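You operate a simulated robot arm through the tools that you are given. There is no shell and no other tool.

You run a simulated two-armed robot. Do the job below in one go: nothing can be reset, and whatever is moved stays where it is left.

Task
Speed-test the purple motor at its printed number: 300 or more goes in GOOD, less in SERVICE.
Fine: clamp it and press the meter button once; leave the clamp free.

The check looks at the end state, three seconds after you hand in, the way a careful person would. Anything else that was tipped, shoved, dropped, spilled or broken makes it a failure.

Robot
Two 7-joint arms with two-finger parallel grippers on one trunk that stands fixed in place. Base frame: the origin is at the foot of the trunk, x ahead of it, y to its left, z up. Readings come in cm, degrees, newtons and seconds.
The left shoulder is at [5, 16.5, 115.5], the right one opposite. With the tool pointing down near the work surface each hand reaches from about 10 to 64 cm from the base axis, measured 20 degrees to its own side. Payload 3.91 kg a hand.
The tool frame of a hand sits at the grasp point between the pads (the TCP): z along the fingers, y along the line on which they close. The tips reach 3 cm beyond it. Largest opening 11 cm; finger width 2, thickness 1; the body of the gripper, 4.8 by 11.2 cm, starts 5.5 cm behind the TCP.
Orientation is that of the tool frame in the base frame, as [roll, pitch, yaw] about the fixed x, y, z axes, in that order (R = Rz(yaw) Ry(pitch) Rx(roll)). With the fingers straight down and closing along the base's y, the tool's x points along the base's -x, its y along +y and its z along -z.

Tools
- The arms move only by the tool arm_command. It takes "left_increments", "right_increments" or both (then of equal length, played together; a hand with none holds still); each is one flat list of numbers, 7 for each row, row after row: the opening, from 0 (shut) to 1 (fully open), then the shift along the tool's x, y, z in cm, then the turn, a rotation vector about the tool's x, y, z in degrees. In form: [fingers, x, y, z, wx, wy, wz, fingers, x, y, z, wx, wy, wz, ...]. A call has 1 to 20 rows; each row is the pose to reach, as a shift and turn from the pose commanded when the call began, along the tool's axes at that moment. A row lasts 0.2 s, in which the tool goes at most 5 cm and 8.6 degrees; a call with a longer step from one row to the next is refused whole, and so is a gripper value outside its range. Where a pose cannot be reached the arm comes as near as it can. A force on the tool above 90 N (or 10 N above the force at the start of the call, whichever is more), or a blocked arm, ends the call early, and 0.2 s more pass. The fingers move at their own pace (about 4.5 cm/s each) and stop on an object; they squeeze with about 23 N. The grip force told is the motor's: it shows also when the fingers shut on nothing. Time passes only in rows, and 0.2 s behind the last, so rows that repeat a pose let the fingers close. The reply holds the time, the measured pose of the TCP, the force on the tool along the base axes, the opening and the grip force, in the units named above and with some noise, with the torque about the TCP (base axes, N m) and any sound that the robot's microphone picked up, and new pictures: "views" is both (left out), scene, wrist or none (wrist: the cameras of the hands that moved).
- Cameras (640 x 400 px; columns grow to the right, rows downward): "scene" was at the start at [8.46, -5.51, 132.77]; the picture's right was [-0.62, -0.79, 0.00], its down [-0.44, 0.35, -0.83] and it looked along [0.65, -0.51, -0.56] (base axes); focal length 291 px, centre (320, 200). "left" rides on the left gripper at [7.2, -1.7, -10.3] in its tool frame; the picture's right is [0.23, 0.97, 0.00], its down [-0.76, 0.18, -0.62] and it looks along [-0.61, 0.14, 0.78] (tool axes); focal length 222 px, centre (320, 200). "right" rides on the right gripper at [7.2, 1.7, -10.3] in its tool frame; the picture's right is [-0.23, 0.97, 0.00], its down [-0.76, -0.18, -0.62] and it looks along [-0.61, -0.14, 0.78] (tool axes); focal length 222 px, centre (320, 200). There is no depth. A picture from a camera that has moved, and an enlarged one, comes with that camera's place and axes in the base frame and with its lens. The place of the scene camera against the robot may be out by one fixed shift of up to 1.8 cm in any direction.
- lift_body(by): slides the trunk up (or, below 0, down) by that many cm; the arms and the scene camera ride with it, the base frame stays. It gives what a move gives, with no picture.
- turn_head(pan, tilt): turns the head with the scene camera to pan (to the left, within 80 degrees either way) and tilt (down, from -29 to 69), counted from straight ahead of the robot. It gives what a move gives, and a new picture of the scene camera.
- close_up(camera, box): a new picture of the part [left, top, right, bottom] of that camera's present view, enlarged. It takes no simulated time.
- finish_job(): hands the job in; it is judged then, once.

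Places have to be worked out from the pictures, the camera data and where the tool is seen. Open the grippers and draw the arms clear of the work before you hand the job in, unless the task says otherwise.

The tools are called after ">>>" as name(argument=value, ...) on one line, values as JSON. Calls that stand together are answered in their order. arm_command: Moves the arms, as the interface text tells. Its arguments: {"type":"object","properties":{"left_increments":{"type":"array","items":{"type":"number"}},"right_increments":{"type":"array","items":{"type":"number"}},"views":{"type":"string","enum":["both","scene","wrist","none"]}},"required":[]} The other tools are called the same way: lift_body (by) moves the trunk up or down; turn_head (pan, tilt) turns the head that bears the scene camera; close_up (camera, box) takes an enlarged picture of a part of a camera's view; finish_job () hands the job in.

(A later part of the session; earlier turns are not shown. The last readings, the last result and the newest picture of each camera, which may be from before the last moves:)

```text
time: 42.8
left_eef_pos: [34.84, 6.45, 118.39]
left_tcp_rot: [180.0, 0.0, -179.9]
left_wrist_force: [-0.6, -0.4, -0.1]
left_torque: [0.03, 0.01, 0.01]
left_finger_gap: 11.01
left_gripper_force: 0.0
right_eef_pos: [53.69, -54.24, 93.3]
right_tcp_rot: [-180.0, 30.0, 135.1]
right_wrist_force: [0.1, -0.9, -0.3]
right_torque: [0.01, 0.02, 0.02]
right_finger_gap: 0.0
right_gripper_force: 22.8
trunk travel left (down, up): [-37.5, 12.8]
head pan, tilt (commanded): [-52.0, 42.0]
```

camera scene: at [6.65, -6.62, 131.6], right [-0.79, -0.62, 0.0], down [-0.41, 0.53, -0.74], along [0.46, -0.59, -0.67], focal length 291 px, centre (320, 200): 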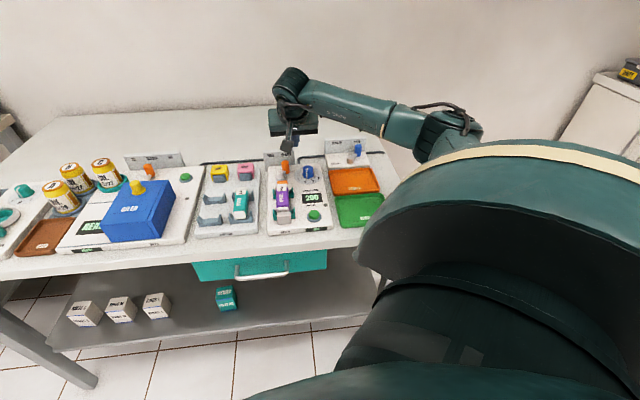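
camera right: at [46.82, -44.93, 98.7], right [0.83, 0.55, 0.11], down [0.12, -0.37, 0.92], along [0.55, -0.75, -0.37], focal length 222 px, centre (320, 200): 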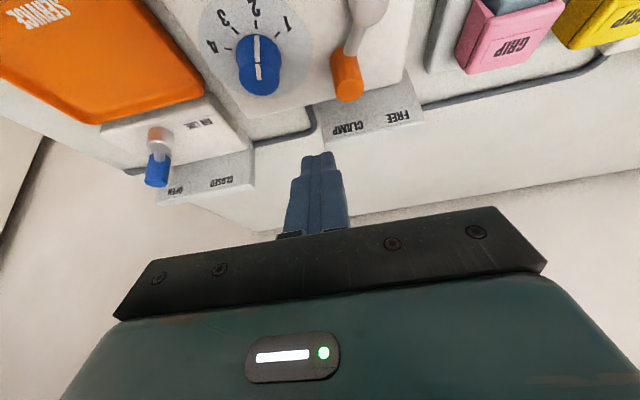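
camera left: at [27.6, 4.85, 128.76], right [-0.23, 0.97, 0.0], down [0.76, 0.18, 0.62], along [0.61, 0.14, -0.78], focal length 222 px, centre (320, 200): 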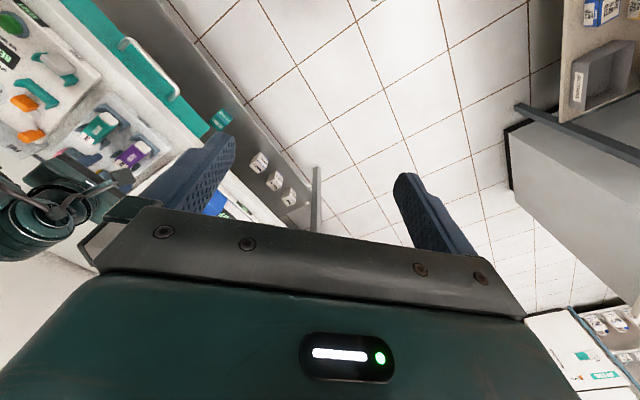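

Pose confirmed at (d,s,z)=(76.3, -0.4, 93.3). I'll lower into the gap between knob and handle.

>>> arm_command(right_increments=[0, 1.2, 0, 1.9, 0, 0, 0, 0, 2.4, 0, 3.8, 0, 0, 0, 0, 3.41, 0, 5.31, 0, 0, 0, 0, 3.41, 0, 5.31, 0, 0, 0], views="both")

>>> close_up(camera="right", box=[220, 60, 420, 220])

>>> close_up(camera="scene", box=[250, 130, 350, 210])

```text
time: 43.8
left_eef_pos: [34.68, 6.41, 118.42]
left_tcp_rot: [180.0, -0.1, -179.9]
left_wrist_force: [-0.3, -0.5, 0.5]
left_torque: [0.03, 0.04, -0.01]
left_finger_gap: 11.02
left_gripper_force: 0.0
right_eef_pos: [53.1, -54.0, 87.49]
right_tcp_rot: [-180.0, 30.0, 135.0]
right_wrist_force: [0.0, -0.2, 0.3]
right_torque: [-0.02, 0.0, 0.02]
right_finger_gap: 0.0
right_gripper_force: 22.9
trunk travel left (down, up): [-37.5, 12.8]
head pan, tilt (commanded): [-52.0, 42.0]
camera scene: at [6.66, -6.63, 131.6], right [-0.79, -0.62, 0.0], down [-0.41, 0.53, -0.74], along [0.46, -0.59, -0.67], focal length 291 px, centre (320, 200)
camera right: at [46.28, -44.7, 92.92], right [0.83, 0.55, 0.11], down [0.12, -0.37, 0.92], along [0.55, -0.75, -0.37], focal length 222 px, centre (320, 200)
```

scene: 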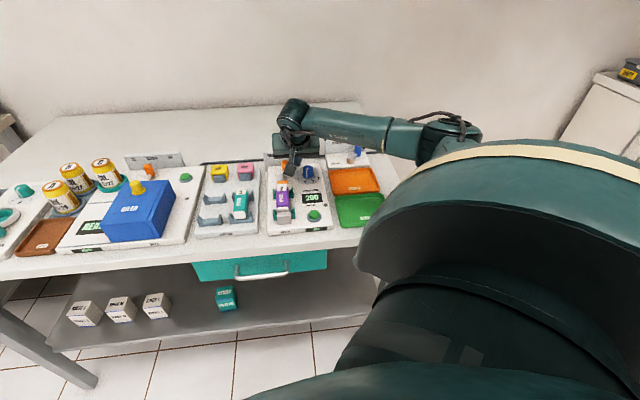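
right: 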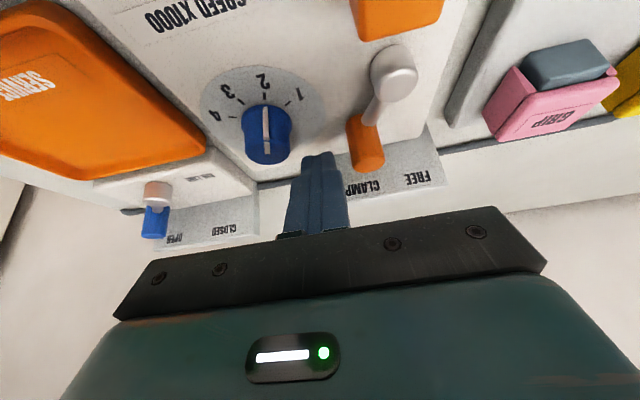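

```text
2.50 times, centred on (320, 140) of right
camera zoom: at [46.28, -44.7, 92.92], right [0.83, 0.55, 0.11], down [0.12, -0.37, 0.92], along [0.55, -0.75, -0.37], focal length 555 px, centre (320, 350)
```

zoom: 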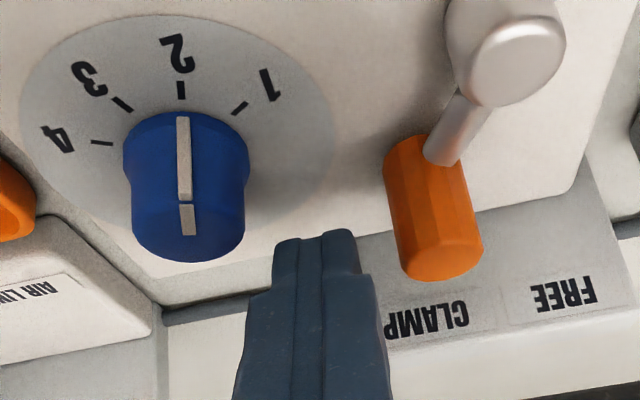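

```text
5.00 times, centred on (300, 170) of scene
camera zoom: at [6.66, -6.63, 131.6], right [-0.79, -0.62, 0.0], down [-0.41, 0.53, -0.74], along [0.46, -0.59, -0.67], focal length 1453 px, centre (420, 350)
```

zoom: 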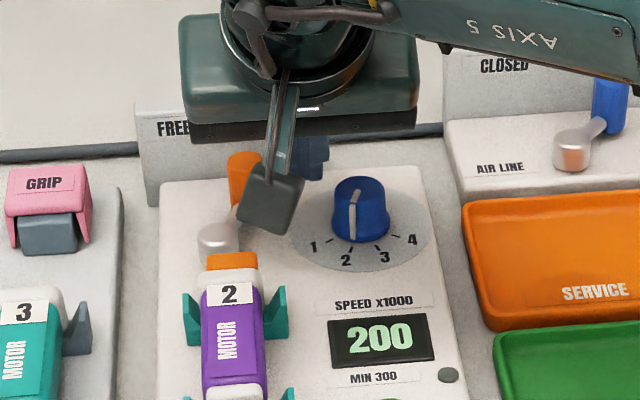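

The fingertips are between knob and handle with clearance on both sides. I'll drop 0.5 cm more and push the handle left toward FREE.

>>> arm_command(right_increments=[0, 0.25, 0, 0.43, 0, 0, 0, 0, 0.25, 0.8, 0.43, 0, 0, 0, 0, 0.25, 1.6, 0.43, 0, 0, 0, 0, 0.25, 2.4, 0.43, 0, 0, 0, 0, 0.25, 3.2, 0.43, 0, 0, 0, 0, 0.25, 4.0, 0.43, 0, 0, 0, 0, 0.25, 4.7, 0.43, 0, 0, 0, 0, 0.25, 5.25, 0.43, 0, 0, 0, 0, 0.25, 5.25, 0.43, 0, 0, 0], views="both")

>>> close_up(camera="right", box=[220, 60, 420, 220])

>>> close_up(camera="scene", box=[250, 130, 350, 210])

```text
time: 45.8
left_eef_pos: [34.91, 6.39, 118.4]
left_tcp_rot: [180.0, -0.1, -179.9]
left_wrist_force: [0.8, 0.0, -0.4]
left_torque: [0.01, -0.01, 0.03]
left_finger_gap: 11.0
left_gripper_force: 0.2
right_eef_pos: [57.11, -50.2, 87.1]
right_tcp_rot: [180.0, 30.0, 135.0]
right_wrist_force: [-0.1, 0.3, -1.1]
right_torque: [-0.01, 0.0, 0.01]
right_finger_gap: 0.0
right_gripper_force: 23.0
trunk travel left (down, up): [-37.5, 12.8]
head pan, tilt (commanded): [-52.0, 42.0]
camera scene: at [6.66, -6.63, 131.6], right [-0.79, -0.62, 0.0], down [-0.41, 0.53, -0.74], along [0.46, -0.59, -0.67], focal length 291 px, centre (320, 200)
camera right: at [50.15, -40.91, 92.49], right [0.83, 0.55, 0.11], down [0.12, -0.37, 0.92], along [0.55, -0.75, -0.37], focal length 222 px, centre (320, 200)
```

scene: 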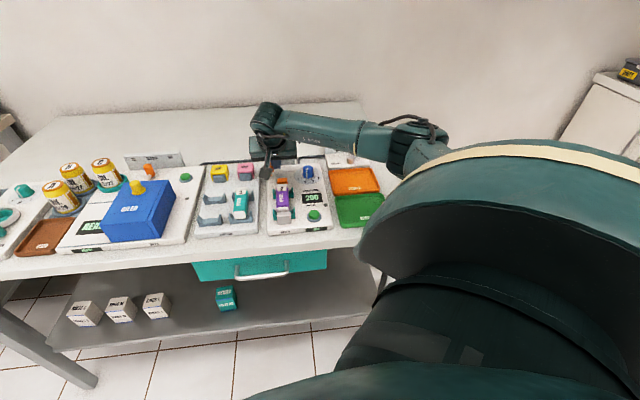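
right: 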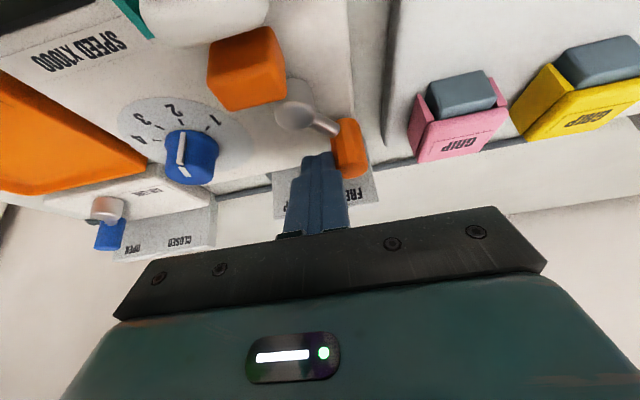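

```text
2.50 times, centred on (320, 140) of right
camera zoom: at [50.15, -40.91, 92.49], right [0.83, 0.55, 0.11], down [0.12, -0.37, 0.92], along [0.55, -0.75, -0.37], focal length 555 px, centre (320, 350)
```

zoom: 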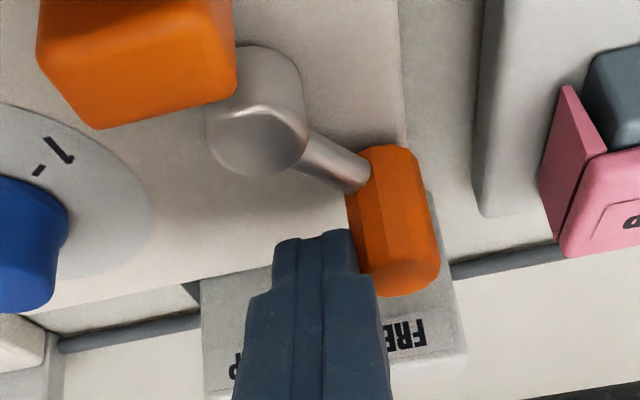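

```text
5.00 times, centred on (300, 170) of scene
camera zoom: at [6.66, -6.63, 131.6], right [-0.79, -0.62, 0.0], down [-0.41, 0.53, -0.74], along [0.46, -0.59, -0.67], focal length 1453 px, centre (420, 350)
```

zoom: 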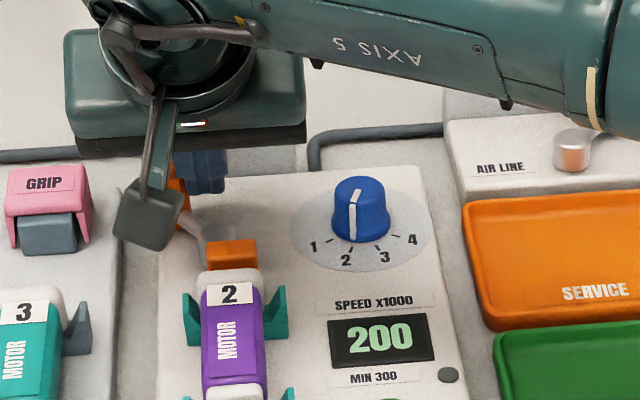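

The lever snapped back to its original FREE position (handle ≈(76.3, 6.8)) and no force remains. I'll back off slightly, lift clear, then look at the motor.

>>> arm_command(right_increments=[0, 0, -0.8, 0, 0, 0, 0, 0, -1.5, -0.8, -2.6, 0, 0, 0, 0, -3, -0.8, -5.2, 0, 0, 0, 0, -4.5, -0.8, -7.8, 0, 0, 0, 0, -4.5, -0.8, -7.8, 0, 0, 0], views="both")

>>> close_up(camera="scene", box=[240, 140, 400, 250])

```text
time: 47.0
left_eef_pos: [34.77, 6.39, 118.32]
left_tcp_rot: [180.0, 0.0, -179.9]
left_wrist_force: [0.4, -0.5, 0.3]
left_torque: [-0.03, 0.04, -0.01]
left_finger_gap: 11.01
left_gripper_force: 0.0
right_eef_pos: [56.29, -50.67, 96.13]
right_tcp_rot: [-180.0, 30.0, 135.0]
right_wrist_force: [-0.3, 0.1, -0.6]
right_torque: [0.0, 0.0, 0.0]
right_finger_gap: 0.01
right_gripper_force: 23.2
trunk travel left (down, up): [-37.5, 12.8]
head pan, tilt (commanded): [-52.0, 42.0]
camera scene: at [6.66, -6.64, 131.59], right [-0.79, -0.62, 0.0], down [-0.41, 0.53, -0.74], along [0.46, -0.59, -0.67], focal length 291 px, centre (320, 200)
camera right: at [49.34, -41.33, 101.49], right [0.83, 0.55, 0.11], down [0.12, -0.37, 0.92], along [0.55, -0.75, -0.37], focal length 222 px, centre (320, 200)
```

scene: 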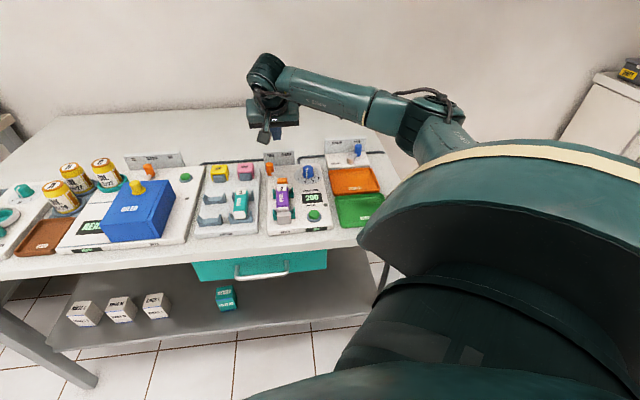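
right: 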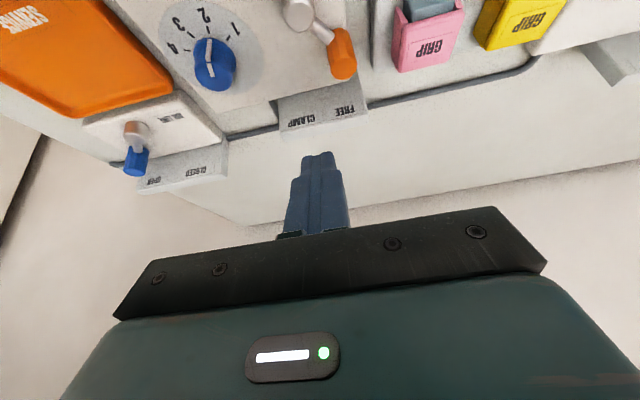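

```text
3.64 times, centred on (320, 195) of scene
camera zoom: at [6.66, -6.64, 131.59], right [-0.79, -0.62, 0.0], down [-0.41, 0.53, -0.74], along [0.46, -0.59, -0.67], focal length 1057 px, centre (320, 218)
```

zoom: 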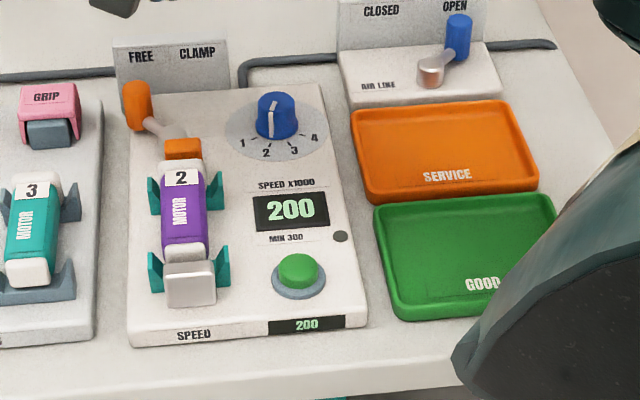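

The clamp is free and the motor still sits in its cradles. I'll return to the hover pose above the motor with fingers half-open.

>>> arm_command(right_increments=[0.2, 4.3, -0.14, -1.5, 0, 3.3, 0, 0.5, 8.6, -0.28, -2.6, 0, 6.6, 0, 0.5, 12.88, -0.43, -3.28, 0, 10, 0, 0.5, 12.88, -0.43, -3.28, 0, 10, 0], views="wrist")

>>> close_up(camera="right", box=[200, 0, 440, 200])

>>> close_up(camera="scene", box=[240, 150, 340, 240])

```text
time: 48.0
left_eef_pos: [34.73, 6.4, 118.3]
left_tcp_rot: [-180.0, 0.0, -180.0]
left_wrist_force: [0.3, -0.3, -0.1]
left_torque: [0.0, 0.02, -0.01]
left_finger_gap: 11.0
left_gripper_force: 0.0
right_eef_pos: [46.91, -42.22, 92.22]
right_tcp_rot: [-180.0, 20.0, 135.0]
right_wrist_force: [-0.4, -0.1, 0.8]
right_torque: [-0.03, 0.01, 0.01]
right_finger_gap: 5.48
right_gripper_force: 0.1
trunk travel left (down, up): [-37.5, 12.8]
head pan, tilt (commanded): [-52.0, 42.0]
camera right: at [40.85, -33.62, 99.48], right [0.84, 0.54, 0.08], down [0.23, -0.48, 0.85], along [0.49, -0.69, -0.53], focal length 222 px, centre (320, 200)
```

right: 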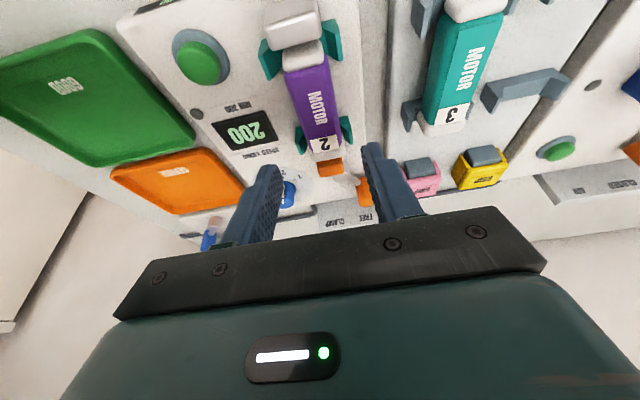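

```text
2.00 times, centred on (320, 100) of right
camera zoom: at [40.85, -33.62, 99.48], right [0.84, 0.54, 0.08], down [0.23, -0.48, 0.85], along [0.49, -0.69, -0.53], focal length 444 px, centre (320, 400)
```

zoom: 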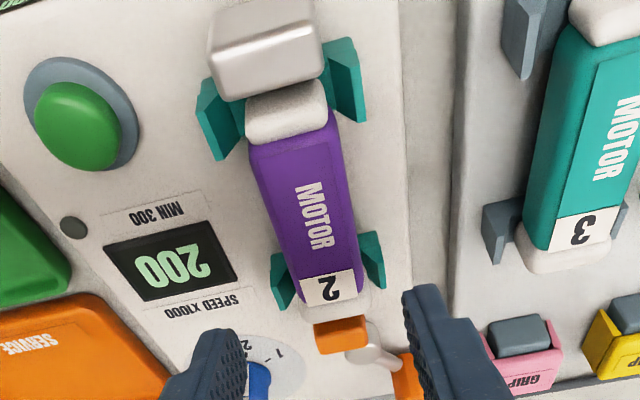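

```text
4.44 times, centred on (290, 195) of scene
camera zoom: at [6.66, -6.63, 131.6], right [-0.79, -0.62, 0.0], down [-0.41, 0.53, -0.74], along [0.46, -0.59, -0.67], focal length 1292 px, centre (453, 222)
```

zoom: 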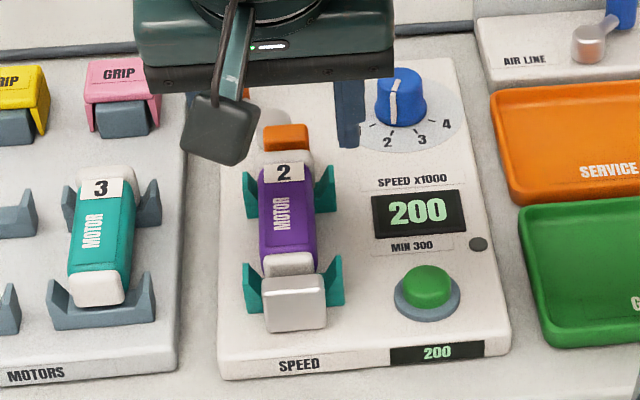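

The motor is centred at s≈3.6 under the hand. I'll descend around it to z≈85.5, then close.

>>> arm_command(right_increments=[0.5, 0.85, 0.08, 2.2, 0, 0, 0, 0.5, 1.7, 0.15, 4.4, 0, 0, 0, 0.5, 2.2, 0.15, 5.7, 0, 0, 0, 0.5, 2.44, 0.15, 6.4, 0, 0, 0, 0.5, 2.44, 0.15, 6.4, 0, 0, 0], views="wrist")

>>> close_up(camera="right", box=[200, 40, 440, 220])

```text
time: 49.2
left_eef_pos: [34.7, 6.48, 118.35]
left_tcp_rot: [179.9, 0.0, -179.9]
left_wrist_force: [0.5, -0.6, -0.6]
left_torque: [0.03, 0.04, 0.03]
left_finger_gap: 11.0
left_gripper_force: 0.2
right_eef_pos: [47.06, -41.99, 85.68]
right_tcp_rot: [180.0, 20.0, 135.1]
right_wrist_force: [0.1, -0.9, -0.6]
right_torque: [0.01, -0.03, 0.0]
right_finger_gap: 5.51
right_gripper_force: 0.1
trunk travel left (down, up): [-37.5, 12.8]
head pan, tilt (commanded): [-52.0, 42.0]
camera right: at [40.92, -33.4, 92.99], right [0.84, 0.54, 0.08], down [0.23, -0.48, 0.85], along [0.49, -0.69, -0.53], focal length 222 px, centre (320, 200)
```

right: 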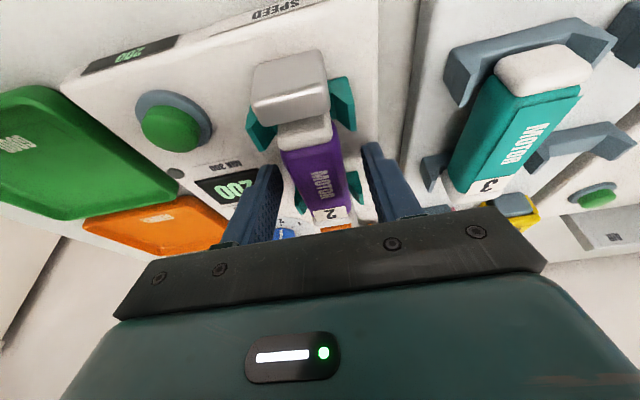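

```text
2.22 times, centred on (320, 130) of right
camera zoom: at [40.92, -33.4, 92.99], right [0.84, 0.54, 0.08], down [0.23, -0.48, 0.85], along [0.49, -0.69, -0.53], focal length 494 px, centre (320, 356)
```

zoom: 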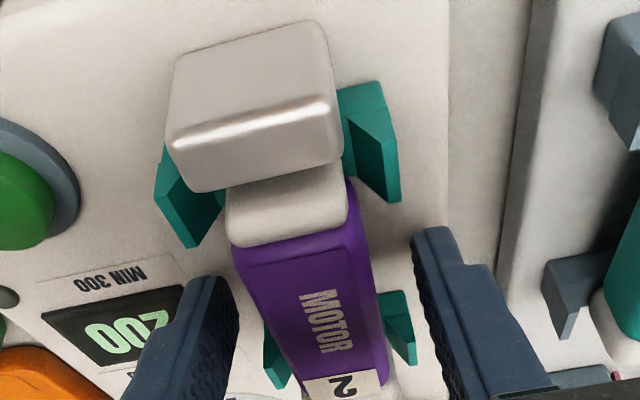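

Fingers straddle the motor body evenly; closing now.

>>> arm_command(right_increments=[0, 0, 0, 0, 0, 0, 0, 0, 0, 0, 0, 0, 0, 0, 0, 0, 0, 0, 0, 0, 0], views="none")

```text
time: 50.0
left_eef_pos: [34.67, 6.4, 118.34]
left_tcp_rot: [-180.0, 0.0, -179.9]
left_wrist_force: [0.5, 1.2, 0.4]
left_torque: [-0.02, -0.02, 0.01]
left_finger_gap: 11.0
left_gripper_force: 0.0
right_eef_pos: [47.0, -41.85, 85.67]
right_tcp_rot: [-180.0, 20.0, 135.0]
right_wrist_force: [-0.6, -0.1, 0.2]
right_torque: [-0.01, -0.02, -0.02]
right_finger_gap: 2.97
right_gripper_force: 23.4
trunk travel left (down, up): [-37.5, 12.8]
head pan, tilt (commanded): [-52.0, 42.0]
```

The grip is good, but the fingertips extend below the motor's underside, which would mean a small drop in the flat tray. I'll re-grip 0.75 cm higher so the motor's bottom is the lowest point.

>>> arm_command(right_increments=[0.4, 0, 0, 0, 0, 0, 0, 0.4, 0, 0, 0, 0, 0, 0, 0.4, -0.26, 0.05, -0.7, 0, 0, 0, 0.4, -0.26, 0.05, -0.7, 0, 0, 0, 0, -0.26, 0.05, -0.7, 0, 0, 0, 0, -0.26, 0.05, -0.7, 0, 0, 0, 0, -0.26, 0.05, -0.7, 0, 0, 0], views="wrist")

>>> close_up(camera="right", box=[200, 40, 440, 220])

>>> close_up(camera="scene", box=[320, 150, 400, 240])

```text
time: 51.6
left_eef_pos: [34.76, 6.4, 118.34]
left_tcp_rot: [-180.0, 0.0, -179.9]
left_wrist_force: [0.5, 0.4, 1.0]
left_torque: [0.0, 0.0, 0.03]
left_finger_gap: 10.99
left_gripper_force: 0.1
right_eef_pos: [46.98, -41.77, 86.52]
right_tcp_rot: [179.9, 19.9, 135.0]
right_wrist_force: [0.2, 0.8, 0.0]
right_torque: [0.05, -0.01, -0.02]
right_finger_gap: 2.96
right_gripper_force: 22.3
trunk travel left (down, up): [-37.5, 12.8]
head pan, tilt (commanded): [-52.0, 42.0]
camera right: at [40.93, -33.24, 93.76], right [0.84, 0.54, 0.08], down [0.23, -0.48, 0.85], along [0.49, -0.69, -0.53], focal length 222 px, centre (320, 200)
```

right: 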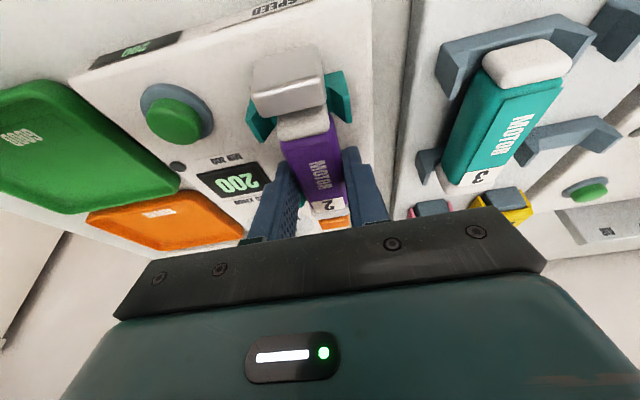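

```text
2.22 times, centred on (320, 130) of right
camera zoom: at [40.93, -33.24, 93.76], right [0.84, 0.54, 0.08], down [0.23, -0.48, 0.85], along [0.49, -0.69, -0.53], focal length 494 px, centre (320, 356)
```

zoom: 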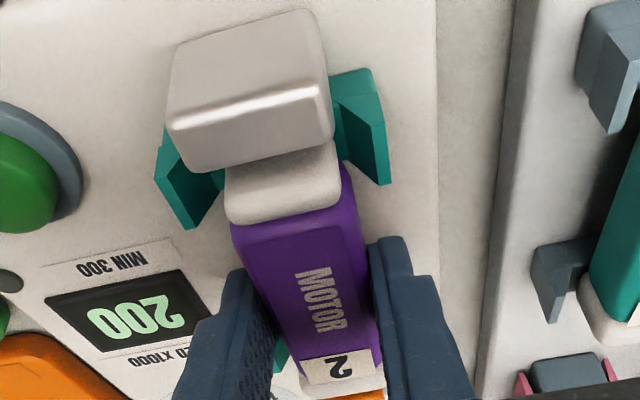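

```text
4.44 times, centred on (360, 195) of scene
camera zoom: at [6.66, -6.63, 131.6], right [-0.79, -0.62, 0.0], down [-0.41, 0.53, -0.74], along [0.46, -0.59, -0.67], focal length 1292 px, centre (142, 222)
```

zoom: 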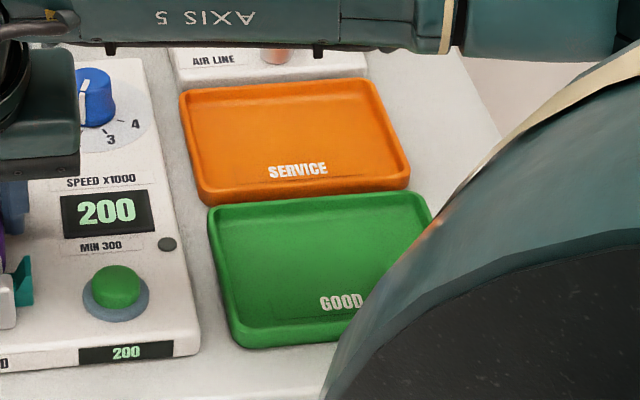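

Re-gripped at z≈86.5 with the same 2.96 cm gap. I'll lift straight up out of the cradles and check the grip.

>>> arm_command(right_increments=[0, -0.51, 0, -1.41, 0, 0, 0, 0, -1.54, 0, -4.23, 0, 0, 0, 0, -3.08, 0, -8.46, 0, 0, 0, 0, -3.08, 0, -8.46, 0, 0, 0], views="both")

>>> close_up(camera="scene", box=[240, 140, 380, 240])

```text
time: 52.6
left_eef_pos: [34.74, 6.44, 118.39]
left_tcp_rot: [-180.0, 0.0, -180.0]
left_wrist_force: [-1.0, -0.8, 0.2]
left_torque: [0.01, -0.01, 0.0]
left_finger_gap: 11.0
left_gripper_force: 0.0
right_eef_pos: [46.96, -41.66, 95.17]
right_tcp_rot: [-180.0, 20.0, 135.2]
right_wrist_force: [0.6, -0.1, -0.8]
right_torque: [0.01, 0.0, -0.01]
right_finger_gap: 2.95
right_gripper_force: 22.8
trunk travel left (down, up): [-37.5, 12.8]
head pan, tilt (commanded): [-52.0, 42.0]
camera scene: at [6.67, -6.65, 131.59], right [-0.79, -0.62, 0.0], down [-0.41, 0.53, -0.74], along [0.46, -0.59, -0.67], focal length 291 px, centre (320, 200)
camera right: at [40.9, -33.13, 102.5], right [0.84, 0.54, 0.08], down [0.23, -0.48, 0.85], along [0.49, -0.69, -0.53], focal length 222 px, centre (320, 200)
```

scene: 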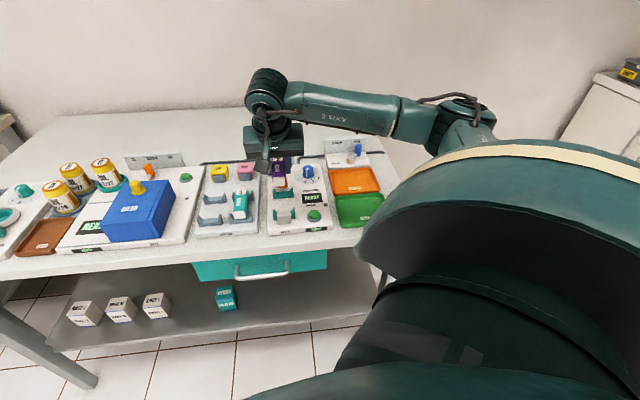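
right: 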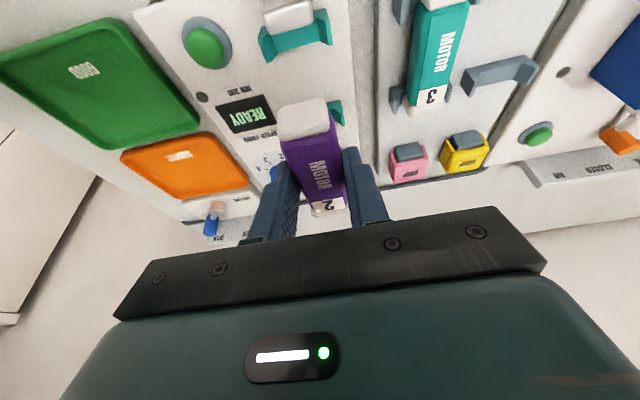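

```text
4.00 times, centred on (310, 190) of scene
camera zoom: at [6.67, -6.65, 131.59], right [-0.79, -0.62, 0.0], down [-0.41, 0.53, -0.74], along [0.46, -0.59, -0.67], focal length 1163 px, centre (360, 240)
```

zoom: 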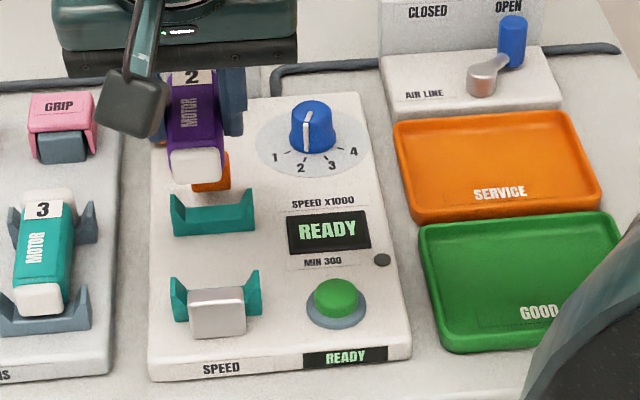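

The motor is held and lifted, cradles undisturbed, meter back to READY. I'll carry it over the SERVICE tray, yawing it 50° so its 9 cm length fits well inside the tray.

>>> arm_command(right_increments=[0, -1.3, -3.2, 0.47, 2.85, 0, 7.83, 0, -2.6, -6.4, 0.95, 5.7, 0, 15.66, 0, -3.9, -9.6, 1.42, 8.55, 0, 23.49, 0, -5.2, -12.8, 1.89, 11.4, 0, 31.32, 0, -6.5, -16.0, 2.37, 14.25, 0, 39.15, 0, -7.8, -19.2, 2.84, 17.1, 0, 46.98, 0, -7.8, -19.2, 2.84, 17.1, 0, 46.98], views="both")

>>> close_up(camera="right", box=[120, 0, 480, 230])

>>> close_up(camera="scene", box=[270, 130, 410, 240])

```text
time: 54.2
left_eef_pos: [34.76, 6.4, 118.39]
left_tcp_rot: [180.0, -0.1, -180.0]
left_wrist_force: [0.1, 1.1, -0.2]
left_torque: [0.01, 0.0, 0.05]
left_finger_gap: 10.98
left_gripper_force: 0.0
right_eef_pos: [39.43, -61.29, 95.21]
right_tcp_rot: [180.0, 20.0, 85.0]
right_wrist_force: [-0.2, -0.2, -0.7]
right_torque: [-0.02, 0.0, -0.01]
right_finger_gap: 2.96
right_gripper_force: 23.0
trunk travel left (down, up): [-37.5, 12.8]
head pan, tilt (commanded): [-52.0, 42.0]
camera scene: at [6.66, -6.63, 131.6], right [-0.79, -0.62, 0.0], down [-0.41, 0.53, -0.74], along [0.46, -0.59, -0.67], focal length 291 px, centre (320, 200)
camera right: at [42.09, -51.21, 102.51], right [0.95, -0.3, 0.08], down [-0.22, -0.48, 0.85], along [-0.22, -0.82, -0.53], focal length 222 px, centre (320, 200)
```

scene: 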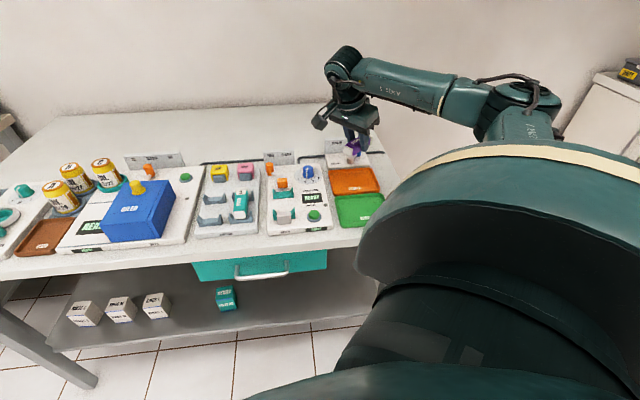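
right: 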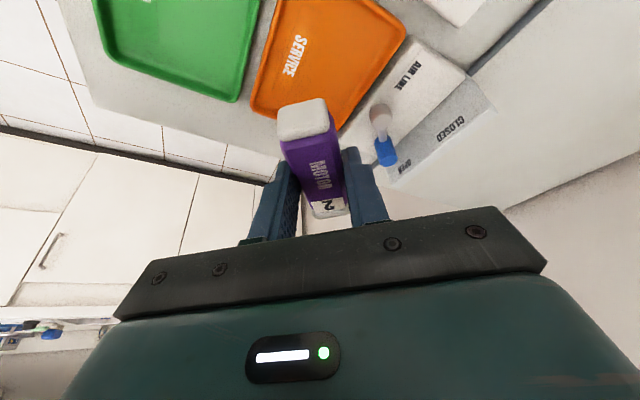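

```text
1.74 times, centred on (300, 115) of right
camera zoom: at [42.09, -51.21, 102.51], right [0.95, -0.3, 0.08], down [-0.22, -0.48, 0.85], along [-0.22, -0.82, -0.53], focal length 386 px, centre (355, 348)
```

zoom: 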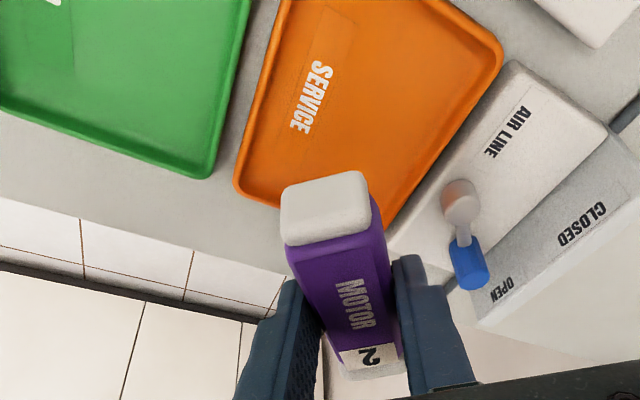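

```text
3.64 times, centred on (340, 185) of scene
camera zoom: at [6.66, -6.63, 131.6], right [-0.79, -0.62, 0.0], down [-0.41, 0.53, -0.74], along [0.46, -0.59, -0.67], focal length 1057 px, centre (247, 254)
```

zoom: 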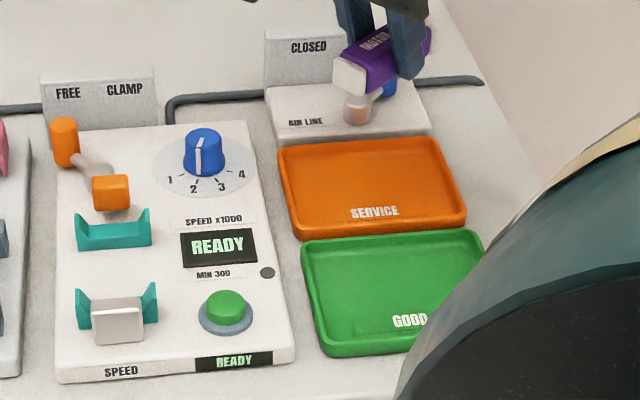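

The tray spans roughly d 67–76.7, s -22 to -9.5, so its short side is along d; a bit more yaw fits the motor better. I'll rotate another 20° and come down 3 cm over the tray centre.

>>> arm_command(right_increments=[0, 0.26, 0.23, 0.97, 2.28, 0, 6.26, 0, 0.53, 0.47, 1.93, 4.56, 0, 12.53, 0, 0.79, 0.7, 2.9, 6.84, 0, 18.79, 0, 0.79, 0.7, 2.9, 6.84, 0, 18.79], views="both")

>>> close_up(camera="right", box=[140, 0, 460, 230])

>>> close_up(camera="scene", box=[300, 130, 410, 220])

```text
time: 55.2
left_eef_pos: [34.78, 6.39, 118.38]
left_tcp_rot: [180.0, 0.0, -179.8]
left_wrist_force: [-0.3, 0.2, -0.2]
left_torque: [0.02, 0.02, 0.02]
left_finger_gap: 10.99
left_gripper_force: 0.1
right_eef_pos: [40.11, -61.56, 92.36]
right_tcp_rot: [-180.0, 19.9, 65.0]
right_wrist_force: [0.4, -0.1, -0.3]
right_torque: [0.03, -0.02, 0.01]
right_finger_gap: 2.97
right_gripper_force: 23.3
trunk travel left (down, up): [-37.5, 12.8]
head pan, tilt (commanded): [-52.0, 42.0]
camera scene: at [6.66, -6.63, 131.6], right [-0.79, -0.62, 0.0], down [-0.41, 0.53, -0.74], along [0.46, -0.59, -0.67], focal length 291 px, centre (320, 200)
camera right: at [46.03, -52.86, 99.65], right [0.79, -0.61, 0.08], down [-0.37, -0.38, 0.85], along [-0.48, -0.7, -0.53], focal length 222 px, centre (320, 200)
```

scene: 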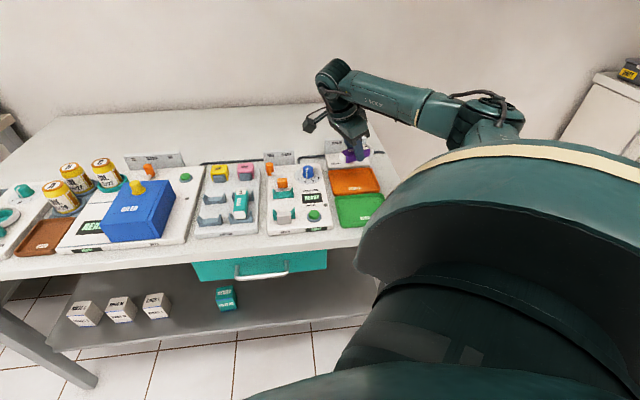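
right: 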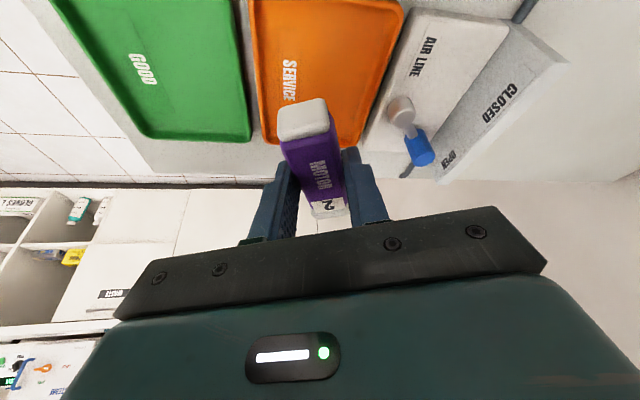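

```text
1.74 times, centred on (300, 115) of right
camera zoom: at [46.03, -52.86, 99.65], right [0.79, -0.61, 0.08], down [-0.37, -0.38, 0.85], along [-0.48, -0.7, -0.53], focal length 386 px, centre (355, 348)
```

zoom: 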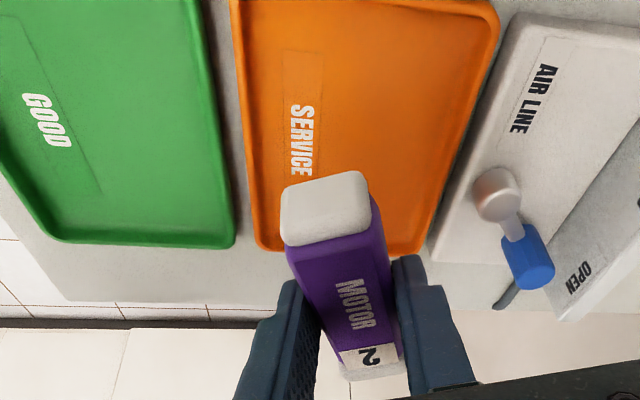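

```text
4.44 times, centred on (355, 175) of scene
camera zoom: at [6.66, -6.63, 131.6], right [-0.79, -0.62, 0.0], down [-0.41, 0.53, -0.74], along [0.46, -0.59, -0.67], focal length 1292 px, centre (164, 311)
```

zoom: 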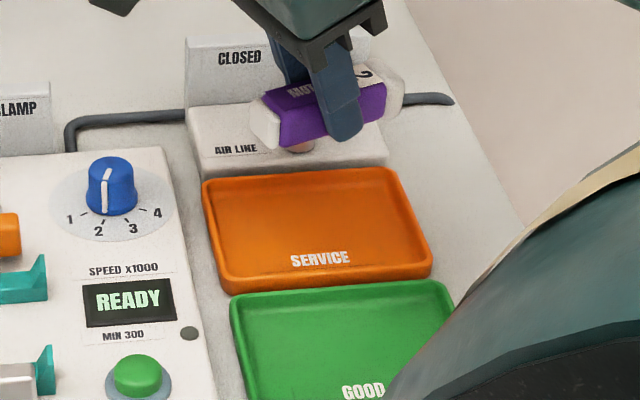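

The motor's centre computes to about (72.2, -16.0), nearly the tray's centre (72.4, -16.0), with good margins. I'll lower to just above rim height.

>>> arm_command(right_increments=[0, 0.7, 0.1, 2.0, 0, 0, 0, 0, 1.4, 0.19, 4.0, 0, 0, 0, 0, 2.05, 0.19, 5.85, 0, 0, 0, 0, 2.05, 0.19, 5.85, 0, 0, 0], views="both")

>>> close_up(camera="right", box=[180, 20, 460, 220])

>>> close_up(camera="scene", box=[300, 130, 410, 220])

```text
time: 56.2
left_eef_pos: [34.75, 6.54, 118.27]
left_tcp_rot: [-180.0, 0.0, -179.8]
left_wrist_force: [-0.2, -0.4, 1.2]
left_torque: [-0.01, 0.01, -0.01]
left_finger_gap: 11.0
left_gripper_force: 0.1
right_eef_pos: [40.37, -61.66, 86.3]
right_tcp_rot: [180.0, 20.0, 65.0]
right_wrist_force: [-0.3, -0.1, -0.4]
right_torque: [0.01, -0.01, 0.01]
right_finger_gap: 2.97
right_gripper_force: 23.1
trunk travel left (down, up): [-37.5, 12.8]
head pan, tilt (commanded): [-52.0, 42.0]
camera scene: at [6.66, -6.63, 131.6], right [-0.79, -0.62, 0.0], down [-0.41, 0.53, -0.74], along [0.46, -0.59, -0.67], focal length 291 px, centre (320, 200)
camera right: at [46.34, -53.02, 93.57], right [0.79, -0.6, 0.08], down [-0.37, -0.38, 0.85], along [-0.48, -0.7, -0.53], focal length 222 px, centre (320, 200)
```

scene: 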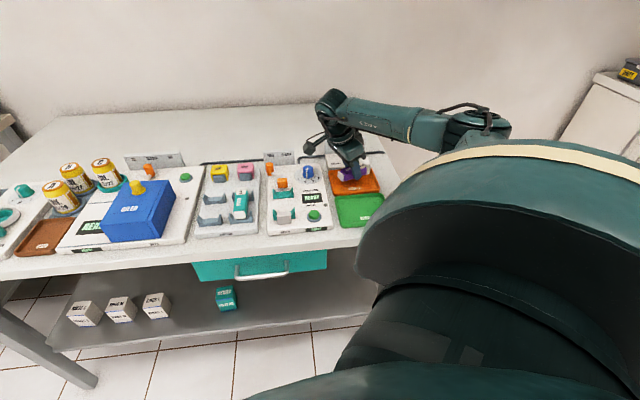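
right: 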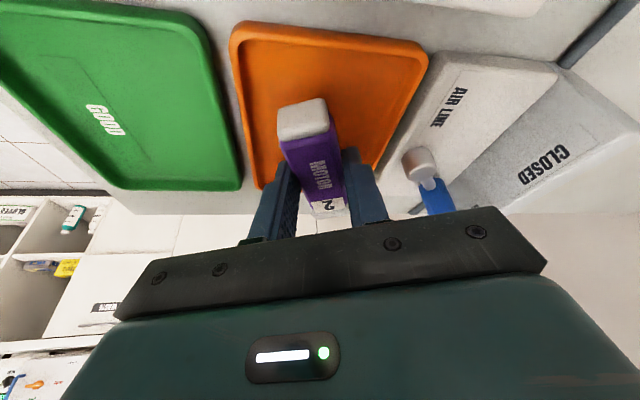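

```text
2.00 times, centred on (320, 120) of right
camera zoom: at [46.34, -53.02, 93.57], right [0.79, -0.6, 0.08], down [-0.37, -0.38, 0.85], along [-0.48, -0.7, -0.53], focal length 444 px, centre (320, 360)
```

zoom: 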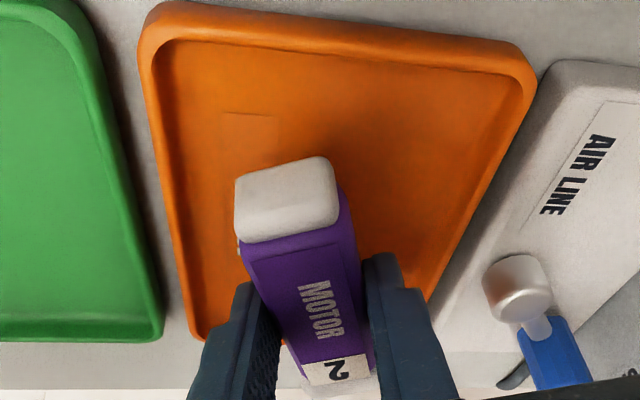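

```text
4.44 times, centred on (355, 175) of scene
camera zoom: at [6.66, -6.63, 131.6], right [-0.79, -0.62, 0.0], down [-0.41, 0.53, -0.74], along [0.46, -0.59, -0.67], focal length 1292 px, centre (164, 311)
```

zoom: 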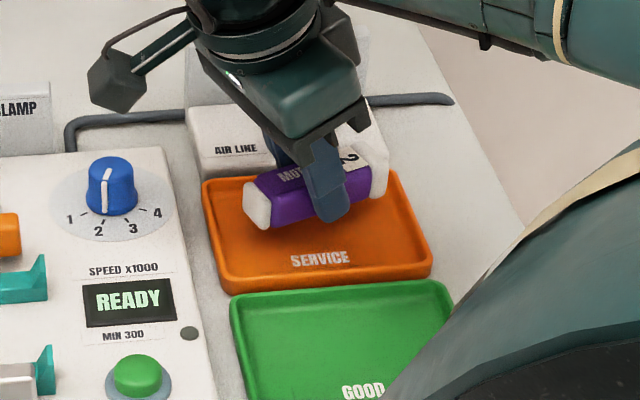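

The motor is centred over the SERVICE tray, and the hand is clear of the air-line lever. I'll lower slowly toward the tray floor.

>>> arm_command(right_increments=[0, 0.21, 0, 0.56, 0, 0, 0, 0, 0.41, 0, 1.13, 0, 0, 0, 0, 0.55, 0, 1.5, 0, 0, 0, 0, 0.55, 0, 1.5, 0, 0, 0], views="none")

>>> close_up(camera="right", box=[180, 20, 460, 220])

>>> close_up(camera="scene", box=[310, 140, 400, 210])

```text
time: 57.2
left_eef_pos: [34.88, 6.42, 118.37]
left_tcp_rot: [180.0, 0.0, -179.9]
left_wrist_force: [0.4, 0.0, -0.8]
left_torque: [0.02, -0.02, -0.01]
left_finger_gap: 11.02
left_gripper_force: 0.0
right_eef_pos: [40.34, -61.71, 84.69]
right_tcp_rot: [-179.9, 20.0, 65.0]
right_wrist_force: [0.6, -0.2, -1.3]
right_torque: [0.04, -0.02, 0.02]
right_finger_gap: 2.98
right_gripper_force: 23.3
trunk travel left (down, up): [-37.5, 12.8]
head pan, tilt (commanded): [-52.0, 42.0]
```

```text
2.00 times, centred on (320, 120) of right
camera zoom: at [46.35, -53.0, 92.01], right [0.79, -0.6, 0.08], down [-0.37, -0.38, 0.85], along [-0.48, -0.7, -0.53], focal length 444 px, centre (320, 360)
```

zoom: 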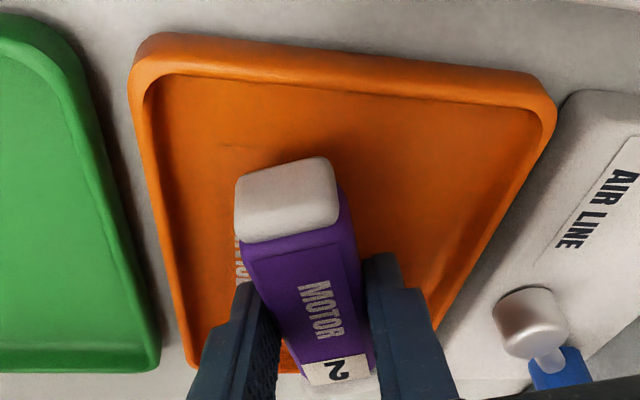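

```text
5.71 times, centred on (355, 175) of scene
camera zoom: at [6.66, -6.64, 131.59], right [-0.79, -0.62, 0.0], down [-0.41, 0.53, -0.74], along [0.46, -0.59, -0.67], focal length 1661 px, centre (120, 343)
```

zoom: 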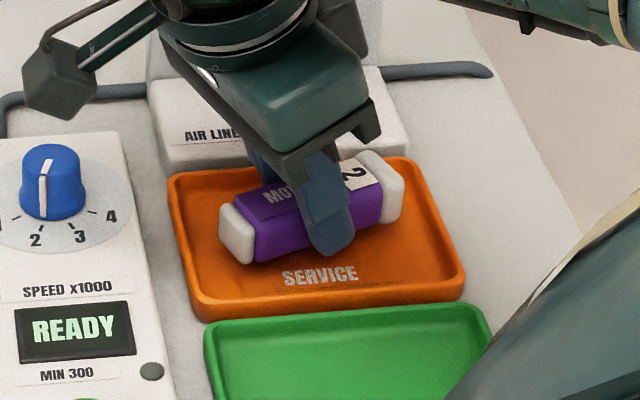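

No contact yet at z≈84.7. I'll continue down in small steps to feel for the tray floor.

>>> arm_command(right_increments=[0, 0.07, 0, 0.19, 0, 0, 0, 0, 0.14, 0, 0.38, 0, 0, 0, 0, 0.2, 0, 0.56, 0, 0, 0, 0, 0.2, 0, 0.56, 0, 0, 0], views="none")

```text
time: 58.2
left_eef_pos: [34.84, 6.46, 118.26]
left_tcp_rot: [180.0, -0.1, -179.9]
left_wrist_force: [-0.6, -0.8, -0.8]
left_torque: [0.02, 0.01, 0.0]
left_finger_gap: 11.0
left_gripper_force: 0.0
right_eef_pos: [40.27, -61.81, 83.92]
right_tcp_rot: [180.0, 19.9, 65.0]
right_wrist_force: [-0.8, 0.6, -0.2]
right_torque: [0.04, 0.03, 0.0]
right_finger_gap: 2.99
right_gripper_force: 23.1
trunk travel left (down, up): [-37.5, 12.8]
head pan, tilt (commanded): [-52.0, 42.0]
```

>>> arm_command(right_increments=[0, 0.07, 0, 0.19, 0, 0, 0, 0, 0.14, 0, 0.38, 0, 0, 0, 0, 0.14, 0, 0.38, 0, 0, 0], views="none")

>>> close_up(camera="scene", box=[310, 140, 400, 210])

```text
time: 59.0
left_eef_pos: [34.78, 6.48, 118.34]
left_tcp_rot: [-180.0, 0.0, -179.9]
left_wrist_force: [-0.2, 0.7, 0.3]
left_torque: [0.03, 0.0, 0.0]
left_finger_gap: 10.97
left_gripper_force: 0.0
right_eef_pos: [40.19, -61.84, 83.71]
right_tcp_rot: [-180.0, 20.0, 65.0]
right_wrist_force: [-0.2, -0.7, -0.8]
right_torque: [0.0, -0.02, -0.03]
right_finger_gap: 2.95
right_gripper_force: 23.0
trunk travel left (down, up): [-37.5, 12.8]
head pan, tilt (commanded): [-52.0, 42.0]
```

```text
5.71 times, centred on (355, 175) of scene
camera zoom: at [6.66, -6.64, 131.59], right [-0.79, -0.62, 0.0], down [-0.41, 0.53, -0.74], along [0.46, -0.59, -0.67], focal length 1661 px, centre (120, 343)
```

zoom: 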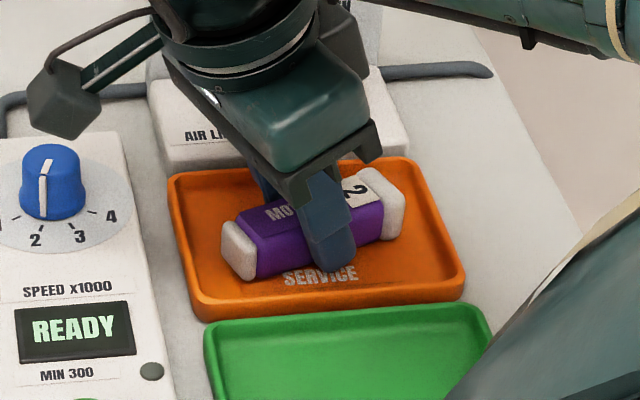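

Still no contact at z≈83.65; continuing down gently another 0.5 cm.

>>> arm_command(right_increments=[0, 0.05, 0, 0.14, 0, 0, 0, 0, 0.1, 0, 0.28, 0, 0, 0, 0, 0.17, 0, 0.47, 0, 0, 0, 0, 0.17, 0, 0.47, 0, 0, 0], views="none")

>>> close_up(camera="scene", box=[310, 140, 400, 210])

```text
time: 60.0
left_eef_pos: [34.72, 6.68, 118.41]
left_tcp_rot: [-179.8, -0.1, -180.0]
left_wrist_force: [0.6, 0.1, -0.1]
left_torque: [-0.05, -0.01, 0.01]
left_finger_gap: 11.01
left_gripper_force: 0.1
right_eef_pos: [40.22, -61.64, 83.74]
right_tcp_rot: [179.5, 20.1, 64.8]
right_wrist_force: [6.2, -4.0, 24.9]
right_torque: [0.18, 0.15, -0.11]
right_finger_gap: 2.95
right_gripper_force: 22.8
trunk travel left (down, up): [-37.5, 12.8]
head pan, tilt (commanded): [-52.0, 42.0]
```

```text
5.71 times, centred on (355, 175) of scene
camera zoom: at [6.54, -6.41, 131.64], right [-0.79, -0.62, 0.0], down [-0.41, 0.53, -0.74], along [0.46, -0.59, -0.67], focal length 1661 px, centre (120, 343)
```

zoom: 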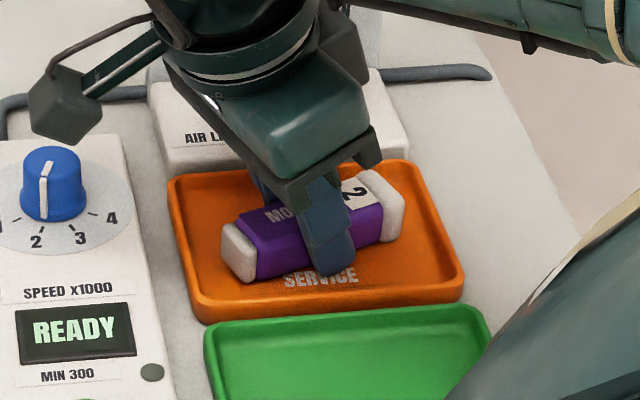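

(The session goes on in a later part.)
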